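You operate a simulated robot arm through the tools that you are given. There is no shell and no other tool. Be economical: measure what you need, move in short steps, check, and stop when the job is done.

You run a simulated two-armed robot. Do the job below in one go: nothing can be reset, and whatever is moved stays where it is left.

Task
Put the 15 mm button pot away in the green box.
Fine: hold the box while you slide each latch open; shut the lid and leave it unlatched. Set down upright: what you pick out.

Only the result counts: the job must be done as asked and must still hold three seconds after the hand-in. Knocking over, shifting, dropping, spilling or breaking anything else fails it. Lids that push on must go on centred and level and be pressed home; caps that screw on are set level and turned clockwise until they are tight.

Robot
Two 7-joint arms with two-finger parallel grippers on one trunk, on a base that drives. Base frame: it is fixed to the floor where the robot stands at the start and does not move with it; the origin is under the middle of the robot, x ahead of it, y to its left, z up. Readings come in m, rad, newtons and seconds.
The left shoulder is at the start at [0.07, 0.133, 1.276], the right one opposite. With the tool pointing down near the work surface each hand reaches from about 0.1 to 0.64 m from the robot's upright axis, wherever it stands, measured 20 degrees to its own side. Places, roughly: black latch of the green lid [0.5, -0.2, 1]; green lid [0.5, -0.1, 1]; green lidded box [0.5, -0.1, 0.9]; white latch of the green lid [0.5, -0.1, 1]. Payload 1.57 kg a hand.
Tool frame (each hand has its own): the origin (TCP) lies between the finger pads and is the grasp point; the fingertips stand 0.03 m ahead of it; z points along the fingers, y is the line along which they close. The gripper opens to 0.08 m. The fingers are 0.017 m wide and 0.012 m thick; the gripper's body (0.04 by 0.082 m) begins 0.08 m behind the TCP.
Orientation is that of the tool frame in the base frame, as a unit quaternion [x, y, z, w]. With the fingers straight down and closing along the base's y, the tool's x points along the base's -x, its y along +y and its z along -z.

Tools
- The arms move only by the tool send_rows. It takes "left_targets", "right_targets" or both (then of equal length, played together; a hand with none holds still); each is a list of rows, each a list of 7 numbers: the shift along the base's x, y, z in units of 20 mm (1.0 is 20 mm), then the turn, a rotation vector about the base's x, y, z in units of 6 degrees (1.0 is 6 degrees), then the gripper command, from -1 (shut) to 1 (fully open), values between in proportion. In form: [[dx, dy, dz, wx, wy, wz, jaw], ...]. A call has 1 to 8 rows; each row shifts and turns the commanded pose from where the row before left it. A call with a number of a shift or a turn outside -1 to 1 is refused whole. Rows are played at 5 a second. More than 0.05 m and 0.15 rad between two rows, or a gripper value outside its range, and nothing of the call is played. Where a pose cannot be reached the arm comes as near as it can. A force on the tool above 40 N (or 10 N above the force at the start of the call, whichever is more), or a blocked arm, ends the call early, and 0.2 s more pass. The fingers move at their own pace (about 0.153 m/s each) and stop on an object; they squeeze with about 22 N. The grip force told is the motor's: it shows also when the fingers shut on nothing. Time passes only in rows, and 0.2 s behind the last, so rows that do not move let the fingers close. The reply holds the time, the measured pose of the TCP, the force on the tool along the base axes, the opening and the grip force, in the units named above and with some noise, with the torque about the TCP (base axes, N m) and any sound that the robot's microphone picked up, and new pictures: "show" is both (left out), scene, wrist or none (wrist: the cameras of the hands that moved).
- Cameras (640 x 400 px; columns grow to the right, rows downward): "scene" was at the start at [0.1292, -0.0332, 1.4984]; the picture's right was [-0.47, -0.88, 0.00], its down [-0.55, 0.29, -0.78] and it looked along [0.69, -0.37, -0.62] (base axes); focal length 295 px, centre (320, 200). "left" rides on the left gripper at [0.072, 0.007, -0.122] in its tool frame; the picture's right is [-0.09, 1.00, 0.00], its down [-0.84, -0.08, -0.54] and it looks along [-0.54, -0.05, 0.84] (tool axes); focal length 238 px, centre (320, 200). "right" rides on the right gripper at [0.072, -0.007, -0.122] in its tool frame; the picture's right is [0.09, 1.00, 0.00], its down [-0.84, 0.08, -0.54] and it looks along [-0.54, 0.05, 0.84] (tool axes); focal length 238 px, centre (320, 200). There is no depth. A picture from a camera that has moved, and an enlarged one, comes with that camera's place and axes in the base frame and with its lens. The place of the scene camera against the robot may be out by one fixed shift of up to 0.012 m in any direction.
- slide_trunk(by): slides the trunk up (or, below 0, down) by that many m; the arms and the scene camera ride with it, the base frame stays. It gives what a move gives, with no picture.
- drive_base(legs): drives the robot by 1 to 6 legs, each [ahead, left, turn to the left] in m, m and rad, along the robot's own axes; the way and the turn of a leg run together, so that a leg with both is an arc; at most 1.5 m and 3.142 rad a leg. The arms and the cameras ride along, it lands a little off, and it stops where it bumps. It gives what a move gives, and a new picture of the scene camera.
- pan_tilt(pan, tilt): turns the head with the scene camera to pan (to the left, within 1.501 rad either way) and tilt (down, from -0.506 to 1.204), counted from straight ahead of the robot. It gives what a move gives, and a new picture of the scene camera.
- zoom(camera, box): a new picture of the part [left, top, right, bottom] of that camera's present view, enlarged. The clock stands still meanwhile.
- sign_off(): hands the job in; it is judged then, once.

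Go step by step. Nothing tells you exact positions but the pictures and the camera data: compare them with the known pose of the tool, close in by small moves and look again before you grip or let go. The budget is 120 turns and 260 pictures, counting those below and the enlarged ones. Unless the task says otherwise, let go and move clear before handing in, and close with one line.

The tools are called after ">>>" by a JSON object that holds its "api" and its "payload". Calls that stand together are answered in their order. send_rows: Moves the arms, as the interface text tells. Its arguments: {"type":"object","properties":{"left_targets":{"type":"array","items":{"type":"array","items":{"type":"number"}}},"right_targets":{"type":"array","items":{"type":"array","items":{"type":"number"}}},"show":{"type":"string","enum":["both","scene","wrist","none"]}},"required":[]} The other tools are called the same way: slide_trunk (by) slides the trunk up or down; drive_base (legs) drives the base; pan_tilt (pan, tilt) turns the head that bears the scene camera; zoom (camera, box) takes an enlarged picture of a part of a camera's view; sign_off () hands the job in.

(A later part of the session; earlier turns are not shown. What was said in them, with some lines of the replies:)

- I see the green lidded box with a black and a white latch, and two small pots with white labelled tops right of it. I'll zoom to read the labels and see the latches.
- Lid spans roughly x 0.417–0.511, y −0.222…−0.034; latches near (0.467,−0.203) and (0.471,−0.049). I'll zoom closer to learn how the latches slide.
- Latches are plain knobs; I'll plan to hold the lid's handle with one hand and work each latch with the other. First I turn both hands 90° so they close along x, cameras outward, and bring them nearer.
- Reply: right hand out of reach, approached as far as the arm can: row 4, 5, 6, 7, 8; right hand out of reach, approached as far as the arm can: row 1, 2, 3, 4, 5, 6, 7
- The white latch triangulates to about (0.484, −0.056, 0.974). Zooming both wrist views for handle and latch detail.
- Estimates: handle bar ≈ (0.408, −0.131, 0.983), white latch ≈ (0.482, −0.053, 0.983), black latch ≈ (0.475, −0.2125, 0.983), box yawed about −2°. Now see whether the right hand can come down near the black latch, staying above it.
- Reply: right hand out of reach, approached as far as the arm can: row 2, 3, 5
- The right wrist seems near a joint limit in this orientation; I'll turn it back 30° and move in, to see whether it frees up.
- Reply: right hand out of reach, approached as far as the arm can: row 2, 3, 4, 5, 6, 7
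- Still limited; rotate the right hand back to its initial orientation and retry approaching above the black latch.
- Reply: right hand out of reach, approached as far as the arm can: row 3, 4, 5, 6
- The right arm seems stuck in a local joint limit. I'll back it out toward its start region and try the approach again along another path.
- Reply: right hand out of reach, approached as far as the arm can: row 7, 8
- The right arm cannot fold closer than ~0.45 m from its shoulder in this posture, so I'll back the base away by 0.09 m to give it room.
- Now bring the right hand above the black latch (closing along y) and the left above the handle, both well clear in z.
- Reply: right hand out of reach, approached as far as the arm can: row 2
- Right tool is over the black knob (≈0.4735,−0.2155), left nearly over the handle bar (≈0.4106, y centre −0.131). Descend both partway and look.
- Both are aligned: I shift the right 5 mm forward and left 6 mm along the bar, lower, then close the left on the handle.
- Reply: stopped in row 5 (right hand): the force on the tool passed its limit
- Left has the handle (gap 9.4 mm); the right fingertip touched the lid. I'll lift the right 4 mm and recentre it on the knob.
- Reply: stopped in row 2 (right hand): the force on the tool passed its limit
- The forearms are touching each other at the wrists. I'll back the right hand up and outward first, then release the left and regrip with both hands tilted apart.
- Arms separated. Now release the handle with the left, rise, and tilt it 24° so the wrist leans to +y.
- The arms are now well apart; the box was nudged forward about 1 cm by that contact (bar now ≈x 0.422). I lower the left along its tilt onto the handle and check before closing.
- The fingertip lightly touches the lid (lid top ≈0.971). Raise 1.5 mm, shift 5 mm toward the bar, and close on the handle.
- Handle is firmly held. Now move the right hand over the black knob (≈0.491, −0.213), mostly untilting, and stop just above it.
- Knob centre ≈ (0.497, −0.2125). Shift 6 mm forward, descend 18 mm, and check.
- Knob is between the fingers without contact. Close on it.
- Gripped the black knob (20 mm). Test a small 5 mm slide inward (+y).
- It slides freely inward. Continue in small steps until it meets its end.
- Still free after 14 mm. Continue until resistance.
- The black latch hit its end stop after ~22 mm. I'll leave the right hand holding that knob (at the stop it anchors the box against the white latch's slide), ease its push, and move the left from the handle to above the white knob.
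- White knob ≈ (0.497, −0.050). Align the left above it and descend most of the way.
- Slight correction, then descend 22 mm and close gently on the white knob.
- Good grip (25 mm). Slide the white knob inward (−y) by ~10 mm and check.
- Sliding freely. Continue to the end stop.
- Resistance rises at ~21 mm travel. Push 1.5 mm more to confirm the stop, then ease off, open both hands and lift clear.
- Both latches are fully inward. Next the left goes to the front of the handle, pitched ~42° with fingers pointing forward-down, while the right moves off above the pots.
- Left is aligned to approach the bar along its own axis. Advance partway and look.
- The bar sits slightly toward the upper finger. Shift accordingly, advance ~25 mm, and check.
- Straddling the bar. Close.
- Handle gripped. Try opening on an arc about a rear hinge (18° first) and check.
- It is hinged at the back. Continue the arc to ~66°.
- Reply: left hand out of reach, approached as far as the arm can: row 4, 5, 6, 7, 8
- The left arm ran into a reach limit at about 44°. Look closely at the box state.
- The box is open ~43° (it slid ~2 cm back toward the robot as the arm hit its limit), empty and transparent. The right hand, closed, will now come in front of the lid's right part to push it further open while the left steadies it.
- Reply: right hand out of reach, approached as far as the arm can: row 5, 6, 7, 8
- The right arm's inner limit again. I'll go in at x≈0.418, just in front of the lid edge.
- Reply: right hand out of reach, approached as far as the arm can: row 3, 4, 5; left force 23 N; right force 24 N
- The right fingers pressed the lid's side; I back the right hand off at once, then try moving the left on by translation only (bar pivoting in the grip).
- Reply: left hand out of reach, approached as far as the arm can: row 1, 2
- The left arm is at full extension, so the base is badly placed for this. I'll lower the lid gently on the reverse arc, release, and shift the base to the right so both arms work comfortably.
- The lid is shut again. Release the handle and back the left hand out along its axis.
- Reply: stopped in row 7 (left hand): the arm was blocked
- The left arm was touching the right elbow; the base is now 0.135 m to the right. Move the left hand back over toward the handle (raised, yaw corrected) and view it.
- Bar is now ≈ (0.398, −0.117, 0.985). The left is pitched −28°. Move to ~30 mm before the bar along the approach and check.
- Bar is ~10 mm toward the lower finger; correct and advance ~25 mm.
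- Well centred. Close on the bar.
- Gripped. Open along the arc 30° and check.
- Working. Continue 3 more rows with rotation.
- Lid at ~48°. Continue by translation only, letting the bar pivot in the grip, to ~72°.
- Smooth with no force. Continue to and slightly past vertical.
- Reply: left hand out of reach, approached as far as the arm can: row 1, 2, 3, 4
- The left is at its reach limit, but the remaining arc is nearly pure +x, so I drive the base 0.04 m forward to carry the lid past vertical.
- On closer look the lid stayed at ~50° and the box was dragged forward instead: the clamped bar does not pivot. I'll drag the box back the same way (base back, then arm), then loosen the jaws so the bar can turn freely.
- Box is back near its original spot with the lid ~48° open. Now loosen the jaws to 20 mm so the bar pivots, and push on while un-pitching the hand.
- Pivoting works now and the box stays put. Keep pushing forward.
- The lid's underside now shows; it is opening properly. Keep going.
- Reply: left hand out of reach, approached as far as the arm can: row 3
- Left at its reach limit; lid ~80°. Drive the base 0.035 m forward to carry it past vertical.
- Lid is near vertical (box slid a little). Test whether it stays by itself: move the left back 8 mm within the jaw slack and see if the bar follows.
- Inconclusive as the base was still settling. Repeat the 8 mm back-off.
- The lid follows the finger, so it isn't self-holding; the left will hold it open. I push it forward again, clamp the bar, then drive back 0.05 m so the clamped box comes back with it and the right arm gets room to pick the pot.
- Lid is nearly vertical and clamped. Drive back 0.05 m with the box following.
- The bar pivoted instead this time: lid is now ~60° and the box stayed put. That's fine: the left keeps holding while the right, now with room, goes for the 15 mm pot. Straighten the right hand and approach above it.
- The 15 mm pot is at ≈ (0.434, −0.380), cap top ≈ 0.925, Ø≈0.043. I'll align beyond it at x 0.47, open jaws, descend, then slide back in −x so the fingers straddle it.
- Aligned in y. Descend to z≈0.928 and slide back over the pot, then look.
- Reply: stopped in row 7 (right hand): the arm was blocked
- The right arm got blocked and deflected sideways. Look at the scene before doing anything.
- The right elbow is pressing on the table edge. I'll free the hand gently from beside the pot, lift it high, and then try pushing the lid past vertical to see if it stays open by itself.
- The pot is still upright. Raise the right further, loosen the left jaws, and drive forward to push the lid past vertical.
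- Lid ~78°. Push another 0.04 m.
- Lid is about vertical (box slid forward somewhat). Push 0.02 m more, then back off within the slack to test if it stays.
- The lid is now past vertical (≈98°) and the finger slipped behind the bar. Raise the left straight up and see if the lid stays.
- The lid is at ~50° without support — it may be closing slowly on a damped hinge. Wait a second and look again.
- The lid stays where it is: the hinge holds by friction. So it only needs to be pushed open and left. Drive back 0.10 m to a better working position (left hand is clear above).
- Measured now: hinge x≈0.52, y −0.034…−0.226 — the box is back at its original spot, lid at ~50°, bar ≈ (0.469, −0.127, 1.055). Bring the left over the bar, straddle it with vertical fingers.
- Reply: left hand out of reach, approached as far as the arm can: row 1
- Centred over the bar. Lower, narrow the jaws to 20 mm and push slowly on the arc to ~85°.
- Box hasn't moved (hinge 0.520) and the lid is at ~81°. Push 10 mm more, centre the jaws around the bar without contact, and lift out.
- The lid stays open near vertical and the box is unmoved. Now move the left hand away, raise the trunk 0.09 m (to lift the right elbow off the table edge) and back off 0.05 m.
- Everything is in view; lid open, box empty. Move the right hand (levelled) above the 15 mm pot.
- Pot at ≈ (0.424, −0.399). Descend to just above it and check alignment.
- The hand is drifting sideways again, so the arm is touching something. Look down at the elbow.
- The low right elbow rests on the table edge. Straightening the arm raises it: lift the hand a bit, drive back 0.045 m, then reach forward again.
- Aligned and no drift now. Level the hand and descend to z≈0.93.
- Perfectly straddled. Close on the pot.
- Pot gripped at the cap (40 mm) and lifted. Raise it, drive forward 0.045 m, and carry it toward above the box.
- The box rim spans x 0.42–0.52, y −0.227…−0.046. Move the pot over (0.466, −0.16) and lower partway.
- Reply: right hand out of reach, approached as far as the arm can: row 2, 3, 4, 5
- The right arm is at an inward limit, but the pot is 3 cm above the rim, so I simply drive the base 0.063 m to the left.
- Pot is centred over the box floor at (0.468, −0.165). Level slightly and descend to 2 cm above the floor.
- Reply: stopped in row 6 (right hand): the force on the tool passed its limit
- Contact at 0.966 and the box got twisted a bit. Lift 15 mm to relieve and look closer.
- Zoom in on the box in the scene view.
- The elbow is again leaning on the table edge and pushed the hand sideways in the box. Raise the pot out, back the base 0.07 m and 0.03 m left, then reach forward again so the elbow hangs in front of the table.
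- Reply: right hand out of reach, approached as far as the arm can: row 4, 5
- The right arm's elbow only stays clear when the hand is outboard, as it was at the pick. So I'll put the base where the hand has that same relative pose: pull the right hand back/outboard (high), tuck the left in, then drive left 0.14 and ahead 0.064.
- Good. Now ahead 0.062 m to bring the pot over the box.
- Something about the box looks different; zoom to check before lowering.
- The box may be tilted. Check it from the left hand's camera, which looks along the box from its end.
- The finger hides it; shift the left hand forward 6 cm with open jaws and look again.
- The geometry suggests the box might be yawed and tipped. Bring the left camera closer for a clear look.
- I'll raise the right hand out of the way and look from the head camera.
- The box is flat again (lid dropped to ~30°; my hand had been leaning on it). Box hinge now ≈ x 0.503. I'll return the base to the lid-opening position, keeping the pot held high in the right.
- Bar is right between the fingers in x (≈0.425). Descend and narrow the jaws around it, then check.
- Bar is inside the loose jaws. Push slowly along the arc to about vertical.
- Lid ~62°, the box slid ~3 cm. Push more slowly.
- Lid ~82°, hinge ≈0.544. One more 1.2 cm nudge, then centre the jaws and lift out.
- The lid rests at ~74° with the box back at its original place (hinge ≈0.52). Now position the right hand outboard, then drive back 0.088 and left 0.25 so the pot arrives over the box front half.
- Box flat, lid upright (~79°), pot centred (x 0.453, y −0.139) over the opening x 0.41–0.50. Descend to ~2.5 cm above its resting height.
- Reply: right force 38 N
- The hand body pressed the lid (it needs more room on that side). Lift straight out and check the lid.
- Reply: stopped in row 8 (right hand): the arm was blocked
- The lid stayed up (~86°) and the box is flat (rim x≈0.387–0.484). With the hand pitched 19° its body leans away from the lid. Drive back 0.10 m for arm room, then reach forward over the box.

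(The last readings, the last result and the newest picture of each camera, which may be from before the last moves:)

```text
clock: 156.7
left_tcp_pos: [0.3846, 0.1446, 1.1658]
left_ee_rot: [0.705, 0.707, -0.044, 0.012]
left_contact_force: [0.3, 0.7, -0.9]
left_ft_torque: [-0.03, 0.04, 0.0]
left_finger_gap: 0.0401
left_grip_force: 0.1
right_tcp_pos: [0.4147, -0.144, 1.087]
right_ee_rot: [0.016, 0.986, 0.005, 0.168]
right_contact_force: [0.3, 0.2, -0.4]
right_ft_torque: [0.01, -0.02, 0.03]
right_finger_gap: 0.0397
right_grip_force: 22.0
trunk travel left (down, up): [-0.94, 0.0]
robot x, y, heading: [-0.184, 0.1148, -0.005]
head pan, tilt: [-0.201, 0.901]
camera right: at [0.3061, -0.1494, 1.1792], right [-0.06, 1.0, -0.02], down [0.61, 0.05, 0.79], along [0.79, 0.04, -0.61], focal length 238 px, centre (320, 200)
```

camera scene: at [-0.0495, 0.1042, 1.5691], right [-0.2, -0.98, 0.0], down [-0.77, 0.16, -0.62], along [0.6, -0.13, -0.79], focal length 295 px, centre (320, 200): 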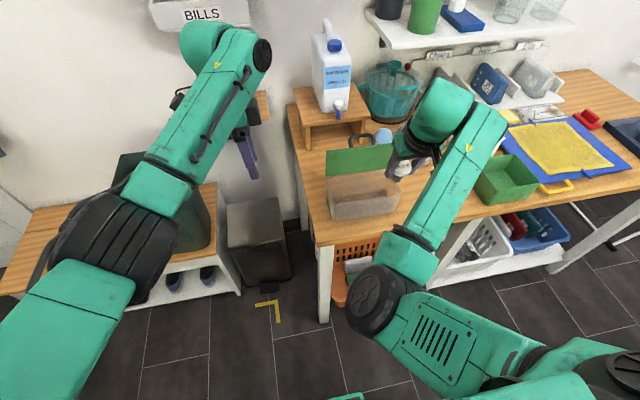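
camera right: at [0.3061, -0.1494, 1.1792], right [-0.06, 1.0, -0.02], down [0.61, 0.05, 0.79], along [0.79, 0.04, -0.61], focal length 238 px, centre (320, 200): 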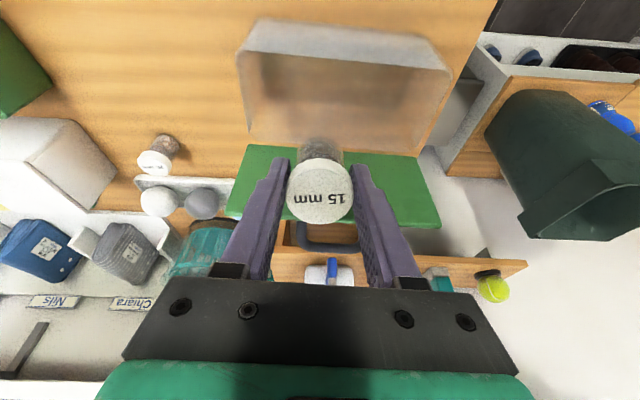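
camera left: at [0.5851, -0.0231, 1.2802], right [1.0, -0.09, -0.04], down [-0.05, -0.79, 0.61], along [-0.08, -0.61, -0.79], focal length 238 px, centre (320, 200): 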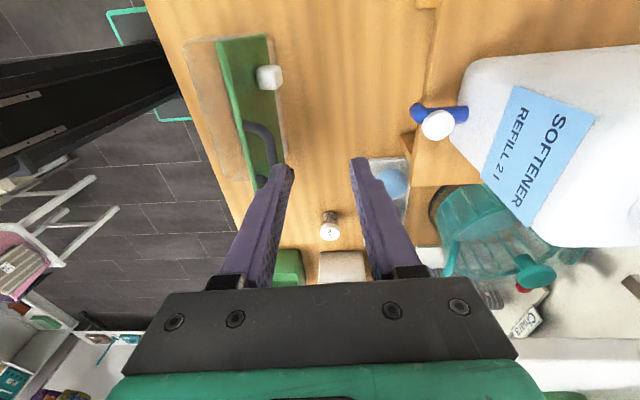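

Good clearance now. Descend to ~3 cm above the floor, nudging 4 mm toward me.

>>> {"api": "send_rows", "payload": {"right_targets": [[-0.2, 0, -0.8, 0, 0, 0, -1], [0, 0, -1, 0, 0, 0, -1], [0, 0, -1, 0, 0, 0, -1], [0, 0, -1, 0, 0, 0, -1], [0, 0, -1, 0, 0, 0, -1], [0, 0, -0.9, 0, 0, 0, -1], [0, 0, 0, 0, 0, 0, -1]], "show": "wrist"}}

```text
clock: 158.3
left_tcp_pos: [0.3856, 0.1449, 1.1655]
left_ee_rot: [0.704, 0.708, -0.045, 0.012]
left_contact_force: [0.2, 0.0, -0.2]
left_ft_torque: [0.01, -0.02, -0.03]
left_finger_gap: 0.0402
left_grip_force: 0.1
right_tcp_pos: [0.4083, -0.1463, 0.9749]
right_ee_rot: [0.015, 0.986, 0.004, 0.168]
right_contact_force: [0.4, 0.2, -0.5]
right_ft_torque: [0.01, 0.02, 0.0]
right_finger_gap: 0.0396
right_grip_force: 21.3
trunk travel left (down, up): [-0.94, 0.0]
robot x, y, heading: [-0.1856, 0.1081, 0.001]
head pan, tilt: [-0.201, 0.901]
camera right: at [0.3005, -0.1508, 1.0657], right [-0.06, 1.0, -0.02], down [0.61, 0.05, 0.79], along [0.79, 0.04, -0.61], focal length 238 px, centre (320, 200)
```

right: 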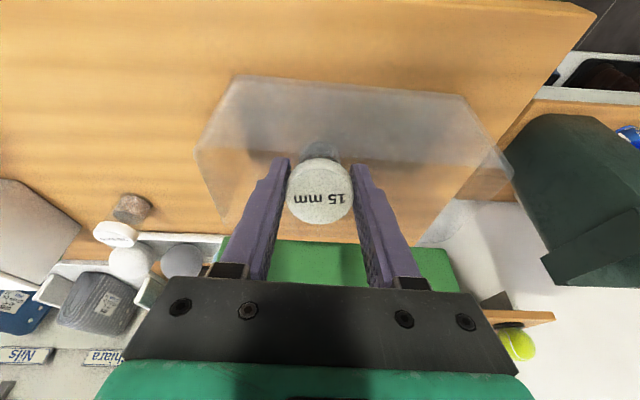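

No contact. Continue gently downward.

>>> {"api": "send_rows", "payload": {"right_targets": [[0, 0, -0.5, 0, 0, 0, -1], [0, 0, -0.5, 0, 0, 0, -1], [0, 0, -0.4, 0, 0, 0, -1], [0, 0, -0.2, 0, 0, 0, -1], [0, 0, 0, 0, 0, 0, -1]], "show": "none"}}

>>> {"api": "send_rows", "payload": {"right_targets": [[0, 0, -0.12, 0, 0, 0, -1], [0, 0, -0.12, 0, 0, 0, -1], [0, 0, 0, 0, 0, 0, -1]], "show": "wrist"}}

```text
clock: 159.5
left_tcp_pos: [0.3856, 0.1444, 1.1649]
left_ee_rot: [0.705, 0.708, -0.046, 0.012]
left_contact_force: [-0.1, 0.9, -0.2]
left_ft_torque: [0.01, 0.01, 0.0]
left_finger_gap: 0.0402
left_grip_force: 0.1
right_tcp_pos: [0.4077, -0.1451, 0.9419]
right_ee_rot: [0.015, 0.986, 0.004, 0.168]
right_contact_force: [0.2, -0.3, -1.0]
right_ft_torque: [-0.01, -0.01, -0.02]
right_finger_gap: 0.0398
right_grip_force: 22.2
trunk travel left (down, up): [-0.94, 0.0]
robot x, y, heading: [-0.1827, 0.1095, 0.002]
head pan, tilt: [-0.201, 0.901]
```

```text
clock: 160.3
left_tcp_pos: [0.386, 0.1446, 1.1669]
left_ee_rot: [0.705, 0.708, -0.045, 0.012]
left_contact_force: [0.0, 0.1, 0.3]
left_ft_torque: [0.01, -0.03, 0.01]
left_finger_gap: 0.0401
left_grip_force: 0.1
right_tcp_pos: [0.408, -0.1452, 0.937]
right_ee_rot: [0.015, 0.986, 0.004, 0.169]
right_contact_force: [2.4, 1.0, 2.4]
right_ft_torque: [0.01, 0.07, -0.07]
right_finger_gap: 0.04
right_grip_force: 21.8
trunk travel left (down, up): [-0.94, 0.0]
robot x, y, heading: [-0.1838, 0.1149, 0.0]
head pan, tilt: [-0.201, 0.901]
camera right: at [0.3, -0.1502, 1.0297], right [-0.06, 1.0, -0.02], down [0.61, 0.05, 0.79], along [0.79, 0.03, -0.61], focal length 238 px, centre (320, 200)
```

right: 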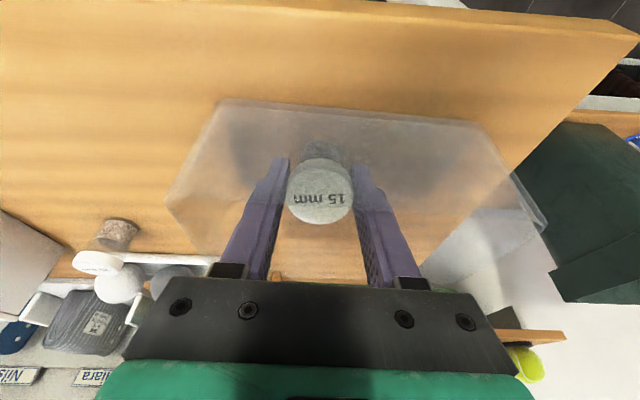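

Contact with the floor just begins at 0.937. Reduce the tilt to ~9°, then open the jaws and check the pot.

>>> {"api": "send_rows", "payload": {"right_targets": [[0, 0, 0, 0, 0.8, 0, -1], [0, 0, -0.03, 0, 0.7, 0, -1], [0, 0, 0, 0, 0, 0, -1], [0, 0, 0, 0, 0, 0, 0.15], [0, 0, 0, 0, 0, 0, 0.5], [0, 0, 0, 0, 0, 0, 0.5]], "show": "wrist"}}

```text
clock: 161.7
left_tcp_pos: [0.3852, 0.1449, 1.1656]
left_ee_rot: [0.705, 0.708, -0.045, 0.012]
left_contact_force: [0.5, -0.3, 0.4]
left_ft_torque: [0.02, -0.03, -0.03]
left_finger_gap: 0.0399
left_grip_force: 0.1
right_tcp_pos: [0.4077, -0.1453, 0.9377]
right_ee_rot: [0.015, 0.996, 0.003, 0.089]
right_contact_force: [-0.2, -0.5, 0.8]
right_ft_torque: [0.0, 0.02, 0.01]
right_finger_gap: 0.06
right_grip_force: 0.0
trunk travel left (down, up): [-0.94, 0.0]
robot x, y, heading: [-0.1858, 0.1123, 0.003]
head pan, tilt: [-0.201, 0.901]
camera right: at [0.3153, -0.1506, 1.0449], right [-0.06, 1.0, -0.01], down [0.73, 0.05, 0.68], along [0.68, 0.03, -0.73], focal length 238 px, centre (320, 200)
```

right: 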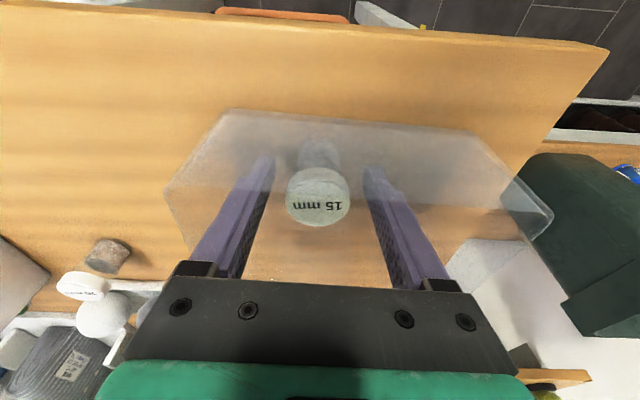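

The pot stands upright in the box. Lift the hand straight out (drawing slightly back).

>>> {"api": "send_rows", "payload": {"right_targets": [[0, 0, 0.4, 0, 0, 0, 0.5], [0, 0, 0.8, 0, 0, 0, 0.5], [0, 0, 1, 0, 0, 0, 0.5], [-0.2, 0, 1, 0, 0, 0, 0.5], [-0.2, 0, 1, 0, 0, 0, 0.5], [-0.2, 0, 1, 0, 0, 0, 0.5], [-0.2, 0, 1, 0, 0, 0, 0.5], [-0.5, -0.5, 0.5, 0, 0, 0, 0.5]], "show": "wrist"}}

```text
clock: 163.5
left_tcp_pos: [0.384, 0.1447, 1.1669]
left_ee_rot: [0.704, 0.708, -0.044, 0.013]
left_contact_force: [0.0, 0.1, 0.1]
left_ft_torque: [0.0, 0.01, -0.02]
left_finger_gap: 0.0403
left_grip_force: 0.1
right_tcp_pos: [0.3819, -0.1564, 1.0724]
right_ee_rot: [0.015, 0.996, 0.003, 0.09]
right_contact_force: [-0.2, 0.1, 0.5]
right_ft_torque: [-0.02, 0.02, -0.02]
right_finger_gap: 0.06
right_grip_force: 0.1
trunk travel left (down, up): [-0.94, 0.0]
robot x, y, heading: [-0.1886, 0.1156, -0.003]
head pan, tilt: [-0.201, 0.901]
camera right: at [0.2888, -0.1618, 1.1802], right [-0.06, 1.0, -0.01], down [0.73, 0.05, 0.68], along [0.68, 0.04, -0.73], focal length 238 px, centre (320, 200)
```

right: 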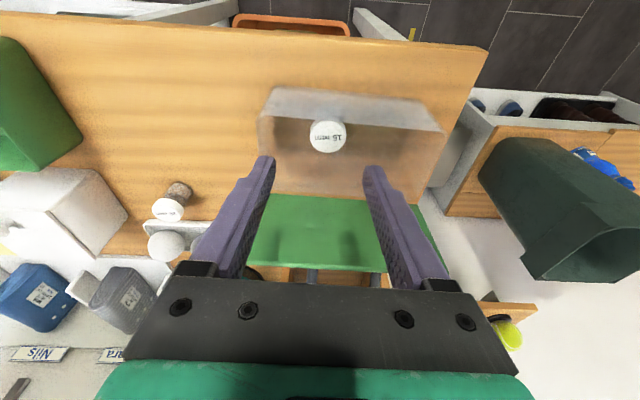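

Pot is upright inside. Now close the lid: with closed right fingers go over the lid and come down behind its handle.

>>> {"api": "send_rows", "payload": {"right_targets": [[0, 0.3, 1, 0, 0, 0, -1], [0, 0.3, 1, 0, 0, 0, -1], [0, 0.3, 1, 0, 0, 0, -1]], "show": "none"}}

>>> {"api": "drive_base", "payload": {"legs": [[0.125, 0, 0]]}}

>>> {"api": "send_rows", "payload": {"right_targets": [[0.6, 0, 0, 0, 0, 0, -1], [0.6, 0, 0, 0, 0, 0, -1], [0.3, 0, 0, 0, 0, 0, -1], [0, 0, 0, 0, 0, 0, -1]], "show": "wrist"}}

```text
clock: 164.3
left_tcp_pos: [0.384, 0.1456, 1.1651]
left_ee_rot: [0.705, 0.708, -0.046, 0.013]
left_contact_force: [0.1, 0.2, 0.7]
left_ft_torque: [0.01, -0.01, 0.02]
left_finger_gap: 0.04
left_grip_force: 0.0
right_tcp_pos: [0.3804, -0.1365, 1.1345]
right_ee_rot: [0.015, 0.996, 0.003, 0.09]
right_contact_force: [-0.4, 0.2, 0.5]
right_ft_torque: [0.0, 0.0, 0.04]
right_finger_gap: 0.0002
right_grip_force: 21.0
trunk travel left (down, up): [-0.94, 0.0]
robot x, y, heading: [-0.1856, 0.1176, -0.003]
head pan, tilt: [-0.201, 0.901]
```

```text
clock: 165.5
left_tcp_pos: [0.5055, 0.1423, 1.1676]
left_ee_rot: [0.705, 0.708, -0.044, 0.013]
left_contact_force: [0.0, 0.4, 1.1]
left_ft_torque: [0.01, -0.03, 0.02]
left_finger_gap: 0.0401
left_grip_force: 0.2
right_tcp_pos: [0.5011, -0.1377, 1.1346]
right_ee_rot: [0.016, 0.996, 0.003, 0.092]
right_contact_force: [-1.0, 1.4, -0.3]
right_ft_torque: [0.0, -0.01, 0.01]
right_finger_gap: 0.0001
right_grip_force: 21.2
trunk travel left (down, up): [-0.94, 0.0]
robot x, y, heading: [-0.0599, 0.1085, 0.001]
head pan, tilt: [-0.201, 0.901]
camera scene: at [0.0617, 0.1038, 1.5703], right [-0.2, -0.98, 0.0], down [-0.77, 0.16, -0.62], along [0.61, -0.13, -0.78], focal length 295 px, centre (320, 200)
```

scene: 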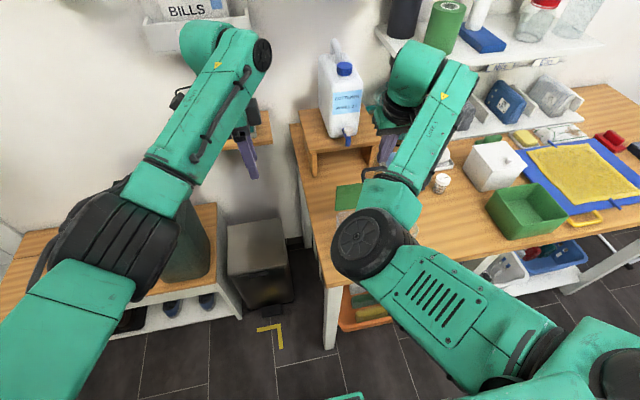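

```text
clock: 166.5
left_tcp_pos: [0.5091, 0.1429, 1.1656]
left_ee_rot: [0.705, 0.707, -0.045, 0.012]
left_contact_force: [0.5, 0.5, 0.7]
left_ft_torque: [0.0, 0.02, 0.03]
left_finger_gap: 0.04
left_grip_force: 0.1
right_tcp_pos: [0.5351, -0.1383, 1.1338]
right_ee_rot: [0.016, 0.996, 0.002, 0.09]
right_contact_force: [1.0, 1.1, -0.1]
right_ft_torque: [0.01, -0.01, 0.02]
right_finger_gap: 0.0
right_grip_force: 21.6
trunk travel left (down, up): [-0.94, 0.0]
robot x, y, heading: [-0.0626, 0.1117, -0.002]
head pan, tilt: [-0.201, 0.901]
camera right: at [0.4423, -0.1425, 1.2401], right [-0.06, 1.0, -0.01], down [0.73, 0.05, 0.68], along [0.68, 0.03, -0.73], focal length 238 px, centre (320, 200)
```

right: 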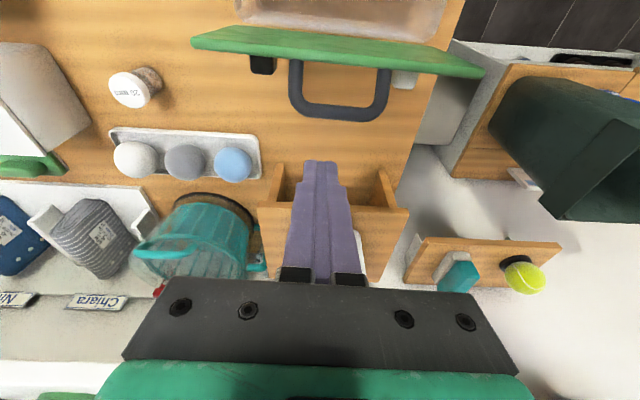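

The fingers are behind the handle. Lower 5.5 cm and pull back slowly to bring the lid over.

>>> {"api": "send_rows", "payload": {"right_targets": [[0, 0, -0.9, 0, 0, 0, -1], [0, 0, -1, 0, 0, 0, -1], [0, 0, -0.8, 0, 0, 0, -1], [-0.5, 0, 0, 0, 0, 0, -1], [-0.5, 0, 0, 0, 0, 0, -1], [-0.5, 0, 0, 0, 0, 0, -1], [-0.5, 0, 0, 0, 0, 0, -1], [-0.5, 0, -0.05, 0, 0, 0, -1]], "show": "none"}}

>>> {"api": "send_rows", "payload": {"right_targets": [[-0.5, 0, -0.1, 0, 0, 0, -1], [-0.5, 0, -0.1, 0, 0, 0, -1], [-0.5, 0, -0.15, 0, 0, 0, -1], [-0.5, 0, -0.2, 0, 0, 0, -1], [0, 0, 0, 0, 0, 0, -1]], "show": "wrist"}}

```text
clock: 168.3
left_tcp_pos: [0.5087, 0.1439, 1.1666]
left_ee_rot: [0.705, 0.708, -0.045, 0.013]
left_contact_force: [0.6, 0.9, -0.3]
left_ft_torque: [-0.02, -0.01, -0.01]
left_finger_gap: 0.0398
left_grip_force: 0.1
right_tcp_pos: [0.4849, -0.1455, 1.0842]
right_ee_rot: [0.021, 0.995, 0.0, 0.094]
right_contact_force: [1.1, -0.3, 0.6]
right_ft_torque: [-0.01, 0.01, 0.03]
right_finger_gap: 0.0001
right_grip_force: 21.3
trunk travel left (down, up): [-0.94, 0.0]
robot x, y, heading: [-0.0597, 0.1116, -0.004]
head pan, tilt: [-0.201, 0.901]
```

```text
clock: 169.7
left_tcp_pos: [0.5094, 0.1429, 1.1654]
left_ee_rot: [0.706, 0.707, -0.045, 0.013]
left_contact_force: [0.2, 0.5, -0.4]
left_ft_torque: [0.03, -0.02, 0.0]
left_finger_gap: 0.0399
left_grip_force: 0.1
right_tcp_pos: [0.4485, -0.1692, 1.081]
right_ee_rot: [0.034, 0.994, -0.022, 0.102]
right_contact_force: [-0.1, -0.4, 0.6]
right_ft_torque: [-0.01, -0.01, 0.05]
right_finger_gap: 0.0
right_grip_force: 21.0
trunk travel left (down, up): [-0.94, 0.0]
robot x, y, heading: [-0.0624, 0.1087, -0.003]
head pan, tilt: [-0.201, 0.901]
stopped in row 5 (right hand): the arm was blocked; the commanded pose is now the measured one
camera right: at [0.3531, -0.1657, 1.1859], right [-0.02, 1.0, -0.06], down [0.71, 0.05, 0.7], along [0.7, -0.03, -0.71], focal length 238 px, centre (320, 200)
```

right: 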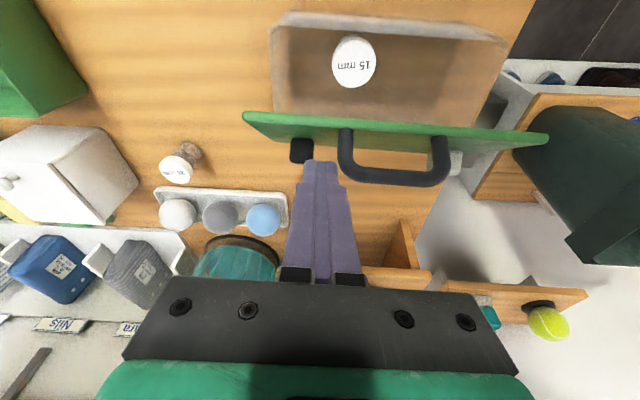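

The lid came over to ~53° (elbow limit then stopped the hand). Drive back 0.085 m, then press down on the lid's front edge from above, beside the handle.

>>> {"api": "drive_base", "payload": {"legs": [[-0.085, 0, 0]]}}

>>> {"api": "send_rows", "payload": {"right_targets": [[0.7, -0.4, 0, 0, 0, 0, -1], [0.7, 0, -0.4, 0, 0, 0, -1], [0, 0, -0.7, 0, 0, 0, -1], [0, 0, -0.7, 0, 0, 0, -1], [0, 0, -0.7, 0, 0, 0, -1], [0, 0, -0.6, 0, 0, 0, -1], [0, 0, -0.5, 0, 0, 0, -1], [0, 0, -0.3, 0, 0, 0, -1]], "show": "wrist"}}

```text
clock: 170.8
left_tcp_pos: [0.4302, 0.1448, 1.1627]
left_ee_rot: [0.704, 0.709, -0.046, 0.01]
left_contact_force: [1.0, -0.7, -0.3]
left_ft_torque: [0.01, 0.07, -0.02]
left_finger_gap: 0.04
left_grip_force: 0.0
right_tcp_pos: [0.3671, -0.169, 1.0766]
right_ee_rot: [0.033, 0.994, -0.023, 0.097]
right_contact_force: [1.1, -0.6, -0.6]
right_ft_torque: [0.01, 0.03, 0.02]
right_finger_gap: 0.0
right_grip_force: 21.5
trunk travel left (down, up): [-0.94, 0.0]
robot x, y, heading: [-0.1456, 0.1083, -0.0]
head pan, tilt: [-0.201, 0.901]
camera scene: at [-0.0101, 0.1041, 1.5689], right [-0.2, -0.98, 0.0], down [-0.77, 0.16, -0.62], along [0.6, -0.12, -0.79], focal length 295 px, centre (320, 200)
```

scene: 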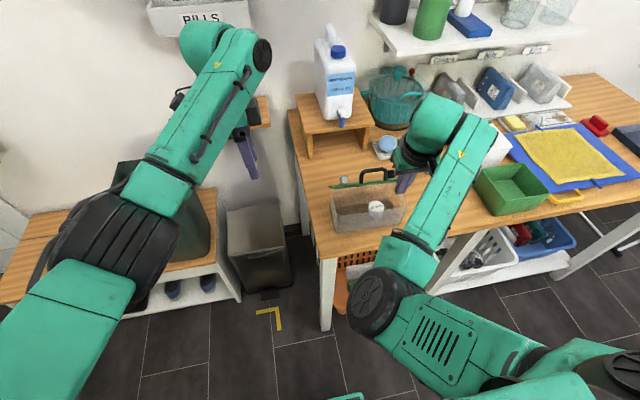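

```text
clock: 172.6
left_tcp_pos: [0.4241, 0.145, 1.1665]
left_ee_rot: [0.704, 0.709, -0.045, 0.012]
left_contact_force: [-0.1, -0.3, -0.6]
left_ft_torque: [-0.02, 0.0, -0.01]
left_finger_gap: 0.0398
left_grip_force: 0.1
right_tcp_pos: [0.3898, -0.1869, 1.0028]
right_ee_rot: [0.038, 0.994, -0.03, 0.099]
right_contact_force: [0.6, -1.7, 0.7]
right_ft_torque: [0.01, -0.04, 0.04]
right_finger_gap: 0.0
right_grip_force: 21.0
trunk travel left (down, up): [-0.94, 0.0]
robot x, y, heading: [-0.1481, 0.1097, -0.002]
head pan, tilt: [-0.201, 0.901]
camera right: at [0.2938, -0.1813, 1.1072], right [-0.01, 1.0, -0.07], down [0.72, 0.06, 0.69], along [0.7, -0.04, -0.72], focal length 238 px, centre (320, 200)
```

right: 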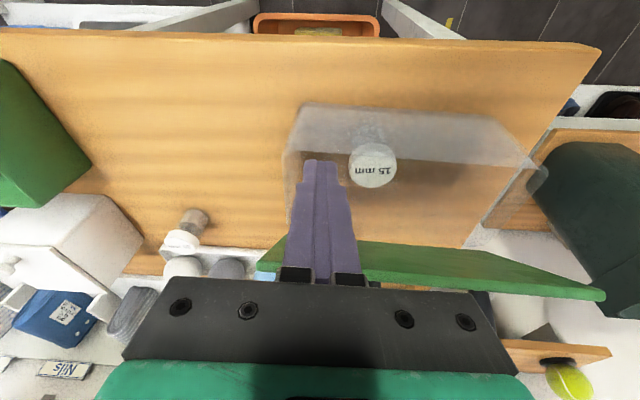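

The lid is at ~50° and my fingers are in front of it. Lift over, move to above the lid centre (x≈0.441, y≈−0.125, clear of handle and knobs) and press straight down.

>>> {"api": "send_rows", "payload": {"right_targets": [[-0.2, 0, 0.8, 0, 0, 0, -1], [0, 0, 1, 0, 0, 0, -1], [0, 0, 1, 0, 0, 0, -1], [0, 0, 1, 0.3, 0, 0.3, -1], [0.2, 0.3, 1, 0.3, 0, 0, -1], [0.9, 0.9, 0.3, 0, 0, 0, -1], [0.9, 0.9, 0, 0, 0, 0, -1], [0.8, 0.9, 0, 0, 0, 0, -1]], "show": "wrist"}}

```text
clock: 174.4
left_tcp_pos: [0.4238, 0.1443, 1.1658]
left_ee_rot: [0.704, 0.709, -0.045, 0.012]
left_contact_force: [0.4, -0.6, -0.1]
left_ft_torque: [0.02, -0.03, 0.02]
left_finger_gap: 0.0397
left_grip_force: 0.1
right_tcp_pos: [0.4436, -0.1168, 1.1034]
right_ee_rot: [0.02, 0.995, 0.011, 0.101]
right_contact_force: [0.4, 0.5, -0.2]
right_ft_torque: [-0.03, -0.03, 0.03]
right_finger_gap: 0.0003
right_grip_force: 21.1
trunk travel left (down, up): [-0.94, 0.0]
robot x, y, heading: [-0.1437, 0.1151, -0.002]
head pan, tilt: [-0.201, 0.901]
camera right: at [0.3487, -0.1226, 1.2081], right [-0.05, 1.0, 0.01], down [0.71, 0.03, 0.7], along [0.7, 0.04, -0.71], focal length 238 px, centre (320, 200)
```

right: 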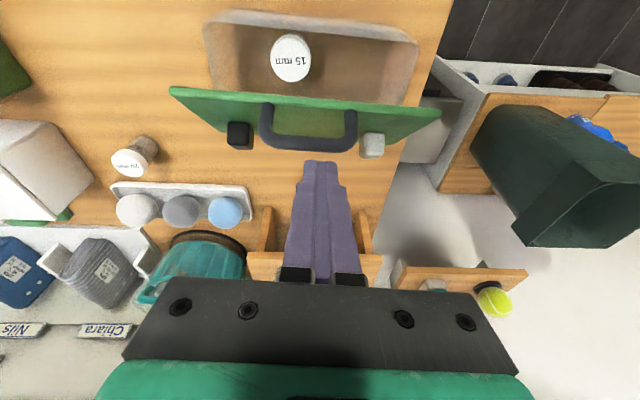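

The finger sits just behind the bar. Press on the bar itself and follow its arc down and back to the closed position, then lift and look.

>>> {"api": "send_rows", "payload": {"right_targets": [[-1, -0.2, -0.55, 0, 0, 0, -1], [-0.85, 0, -0.65, 0, 0, 0, -1], [-0.7, 0, -0.75, 0, 0, 0, -1], [-0.53, 0, -0.9, 0, 0, 0, -1], [-0.34, 0, -0.97, 0, 0, 0, -1], [-0.1, 0, -0.5, 0, 0, 0, -1], [0, 0, -0.15, 0, 0, 0, -1], [0, 0, 0, 0, 0, 0, -1]], "show": "wrist"}}

```text
clock: 176.4
left_tcp_pos: [0.4209, 0.1463, 1.1668]
left_ee_rot: [0.705, 0.708, -0.044, 0.014]
left_contact_force: [-0.9, -0.1, 0.0]
left_ft_torque: [-0.02, -0.01, 0.02]
left_finger_gap: 0.0402
left_grip_force: 0.0
right_tcp_pos: [0.3784, -0.1599, 1.0353]
right_ee_rot: [0.039, 0.992, -0.023, 0.119]
right_contact_force: [-3.0, 0.8, 9.8]
right_ft_torque: [0.09, 0.06, 0.04]
right_finger_gap: 0.0
right_grip_force: 21.1
trunk travel left (down, up): [-0.94, 0.0]
robot x, y, heading: [-0.1475, 0.1105, -0.004]
head pan, tilt: [-0.201, 0.901]
stopped in row 8 (right hand): the arm was blocked; the commanded pose is now the measured one
camera right: at [0.2795, -0.1553, 1.1356], right [-0.01, 1.0, -0.06], down [0.69, 0.05, 0.72], along [0.72, -0.03, -0.69], focal length 238 px, centre (320, 200)
```

right: 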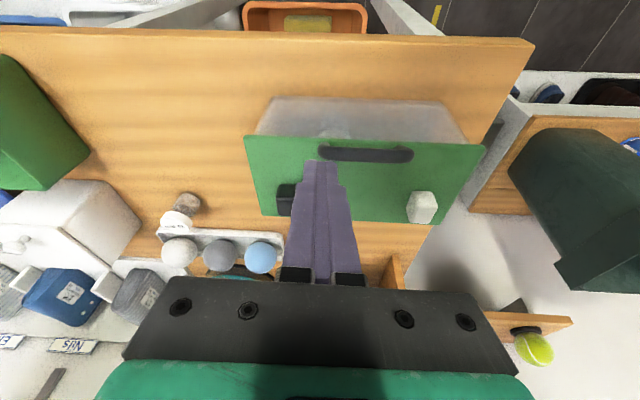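

The lid is nearly shut; the elbow stops me again. Lift, back the base 6 cm, reach forward and press the lid surface behind the bar down fully, then lift and look.

>>> {"api": "send_rows", "payload": {"right_targets": [[0, 0, 1, 0, 0, 0, -1], [0, 0.2, 1, 0.3, 0, 0.2, -1]], "show": "none"}}

>>> {"api": "drive_base", "payload": {"legs": [[-0.06, 0, 0]]}}

>>> {"api": "send_rows", "payload": {"right_targets": [[0.8, 0.4, 0, 0, 0, 0, -1], [0.9, 0.4, 0, 0, 0, 0, -1], [0.9, 0.4, 0, 0, 0, 0, -1], [0.9, 0.3, 0, 0, 0, 0, -1], [0.8, 0, 0, 0, 0, 0, -1], [0, 0, -0.9, 0, 0, 0, -1], [0, 0, -0.9, 0, 0, 0, -1], [0, 0, -0.7, 0, 0, 0, -1]], "show": "wrist"}}

```text
clock: 177.0
left_tcp_pos: [0.4214, 0.1444, 1.1657]
left_ee_rot: [0.704, 0.709, -0.044, 0.012]
left_contact_force: [0.1, 0.1, -0.5]
left_ft_torque: [-0.03, -0.02, -0.04]
left_finger_gap: 0.04
left_grip_force: 0.0
right_tcp_pos: [0.3771, -0.1737, 1.0733]
right_ee_rot: [0.038, 0.992, -0.02, 0.116]
right_contact_force: [-0.3, 0.2, -0.4]
right_ft_torque: [0.02, -0.01, -0.02]
right_finger_gap: 0.0
right_grip_force: 21.2
trunk travel left (down, up): [-0.94, 0.0]
robot x, y, heading: [-0.1462, 0.1145, -0.004]
head pan, tilt: [-0.201, 0.901]
```

```text
clock: 178.0
left_tcp_pos: [0.3719, 0.145, 1.1616]
left_ee_rot: [0.704, 0.709, -0.049, 0.009]
left_contact_force: [1.2, -0.5, -0.3]
left_ft_torque: [0.0, 0.04, -0.02]
left_finger_gap: 0.0401
left_grip_force: 0.0
right_tcp_pos: [0.3296, -0.1741, 1.0698]
right_ee_rot: [0.038, 0.992, -0.017, 0.115]
right_contact_force: [2.1, 1.2, -0.6]
right_ft_torque: [0.0, 0.03, -0.03]
right_finger_gap: 0.0
right_grip_force: 21.7
trunk travel left (down, up): [-0.94, 0.0]
robot x, y, heading: [-0.2048, 0.1112, -0.003]
head pan, tilt: [-0.201, 0.901]
camera scene: at [-0.0658, 0.104, 1.5686], right [-0.2, -0.98, 0.0], down [-0.77, 0.16, -0.61], along [0.6, -0.13, -0.79], focal length 295 px, centre (320, 200)
```

scene: 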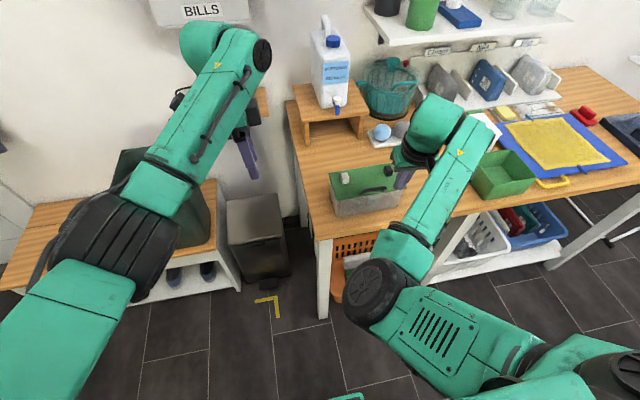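

```text
clock: 179.8
left_tcp_pos: [0.365, 0.1452, 1.1654]
left_ee_rot: [0.704, 0.709, -0.045, 0.012]
left_contact_force: [0.1, 0.6, 0.5]
left_ft_torque: [0.02, 0.02, 0.03]
left_finger_gap: 0.0399
left_grip_force: 0.1
right_tcp_pos: [0.4056, -0.1413, 1.0248]
right_ee_rot: [0.038, 0.992, -0.016, 0.118]
right_contact_force: [-0.1, -0.2, 0.5]
right_ft_torque: [0.0, 0.0, 0.06]
right_finger_gap: 0.0
right_grip_force: 21.3
trunk travel left (down, up): [-0.94, 0.0]
robot x, y, heading: [-0.21, 0.1117, -0.001]
head pan, tilt: [-0.201, 0.901]
camera right: at [0.3077, -0.1387, 1.1255], right [-0.01, 1.0, -0.05], down [0.69, 0.04, 0.72], along [0.72, -0.02, -0.69], focal length 238 px, centre (320, 200)
```

right: 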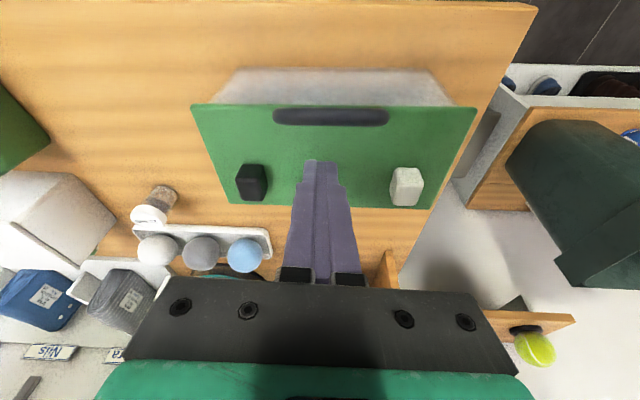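

Perfectly placed over the lid, between the knobs. Press down to closed, hold, then lift clear and look.

>>> {"api": "send_rows", "payload": {"right_targets": [[0, 0, -0.5, 0, 0, 0, -1], [0, 0, -0.4, 0, 0, 0, -1], [0, 0, -0.3, 0, 0, 0, -1], [0, 0, -0.15, 0, 0, 0, -1], [0, 0, 0, 0, 0, 0, -1]], "show": "none"}}

>>> {"api": "send_rows", "payload": {"right_targets": [[0, 0, 0.8, 0, 0, 0, -1], [0, 0, 1, 0, 0, 0, -1], [0, 0, 1, 0, 0, 0, -1], [-0.5, -0.5, 1, 0, 0, 0, -1], [-0.5, -1, 0.5, 0, 0, 0, -1], [-0.5, -1, 0, 0, 0, 0, -1], [-0.5, -1, 0, 0, 0, 0, -1], [0, -1, 0, 0, 0, 0, -1]], "show": "both"}}

>>> {"api": "zoom", "payload": {"camera": "scene", "box": [300, 130, 440, 240]}}

```text
clock: 181.0
left_tcp_pos: [0.36, 0.1466, 1.1682]
left_ee_rot: [0.705, 0.708, -0.045, 0.015]
left_contact_force: [-0.2, 0.0, -0.3]
left_ft_torque: [0.01, 0.03, 0.02]
left_finger_gap: 0.0398
left_grip_force: 0.1
right_tcp_pos: [0.4059, -0.1423, 1.0022]
right_ee_rot: [0.039, 0.991, -0.019, 0.124]
right_contact_force: [6.6, -4.2, 28.2]
right_ft_torque: [-0.12, -0.21, 0.07]
right_finger_gap: 0.0
right_grip_force: 21.9
trunk travel left (down, up): [-0.94, 0.0]
robot x, y, heading: [-0.2081, 0.1145, -0.002]
head pan, tilt: [-0.201, 0.901]
```

```text
clock: 182.8
left_tcp_pos: [0.3638, 0.1442, 1.1654]
left_ee_rot: [0.704, 0.709, -0.044, 0.011]
left_contact_force: [-0.4, -0.8, -0.6]
left_ft_torque: [0.01, 0.0, -0.01]
left_finger_gap: 0.0403
left_grip_force: 0.1
right_tcp_pos: [0.3659, -0.2336, 1.0809]
right_ee_rot: [0.039, 0.992, -0.017, 0.117]
right_contact_force: [-0.5, -0.3, -0.2]
right_ft_torque: [0.0, -0.04, 0.01]
right_finger_gap: 0.0
right_grip_force: 21.3
trunk travel left (down, up): [-0.94, 0.0]
robot x, y, heading: [-0.2076, 0.1133, -0.006]
head pan, tilt: [-0.201, 0.901]
camera scene: at [-0.0778, 0.1031, 1.5698], right [-0.2, -0.98, 0.0], down [-0.77, 0.16, -0.62], along [0.61, -0.12, -0.78], focal length 295 px, centre (320, 200)
camera right: at [0.2663, -0.23, 1.1824], right [-0.01, 1.0, -0.05], down [0.69, 0.04, 0.72], along [0.72, -0.02, -0.69], focal length 238 px, centre (320, 200)
```

scene: 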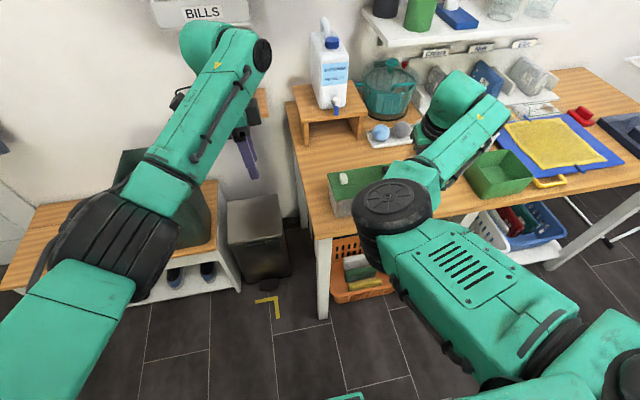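
right: 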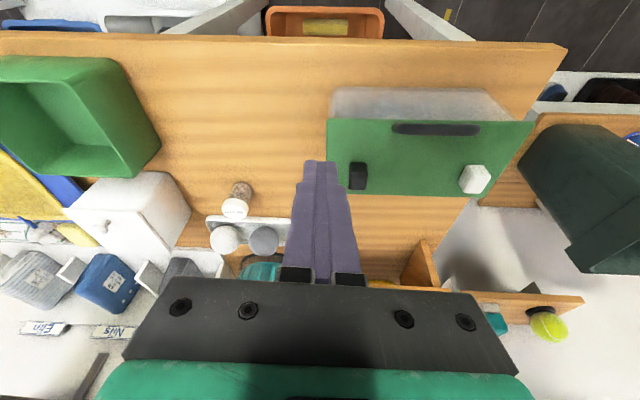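

```text
3.64 times, centred on (370, 185) of scene
camera zoom: at [-0.0778, 0.1031, 1.5698], right [-0.2, -0.98, 0.0], down [-0.77, 0.16, -0.62], along [0.61, -0.12, -0.78], focal length 1072 px, centre (138, 254)
```

zoom: 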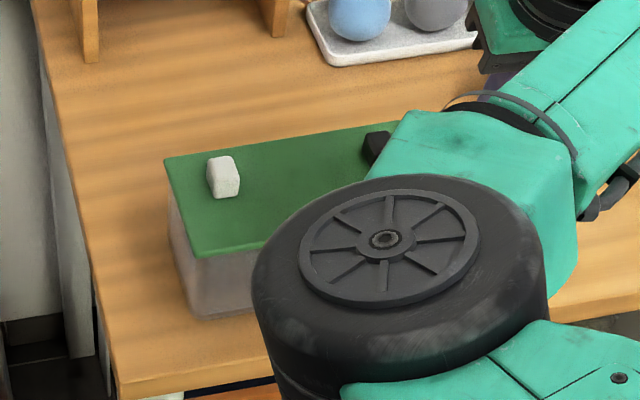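

The lid is shut flat (pressed home with 28 N), both latches are still slid in, and both hands are empty and clear. I'm handing in now.

>>> {"api": "sign_off", "payload": {}}

```text
The job is handed in.
```

The 15 mm button pot is in the green box. It was standing upright when I let go, and I did not see it again after the lid closed. The lid is shut and both latches are left open. While I opened and closed the lid, the box slid around on the table by several centimetres. At the last check it stood about 4 cm nearer the robot than where it started.
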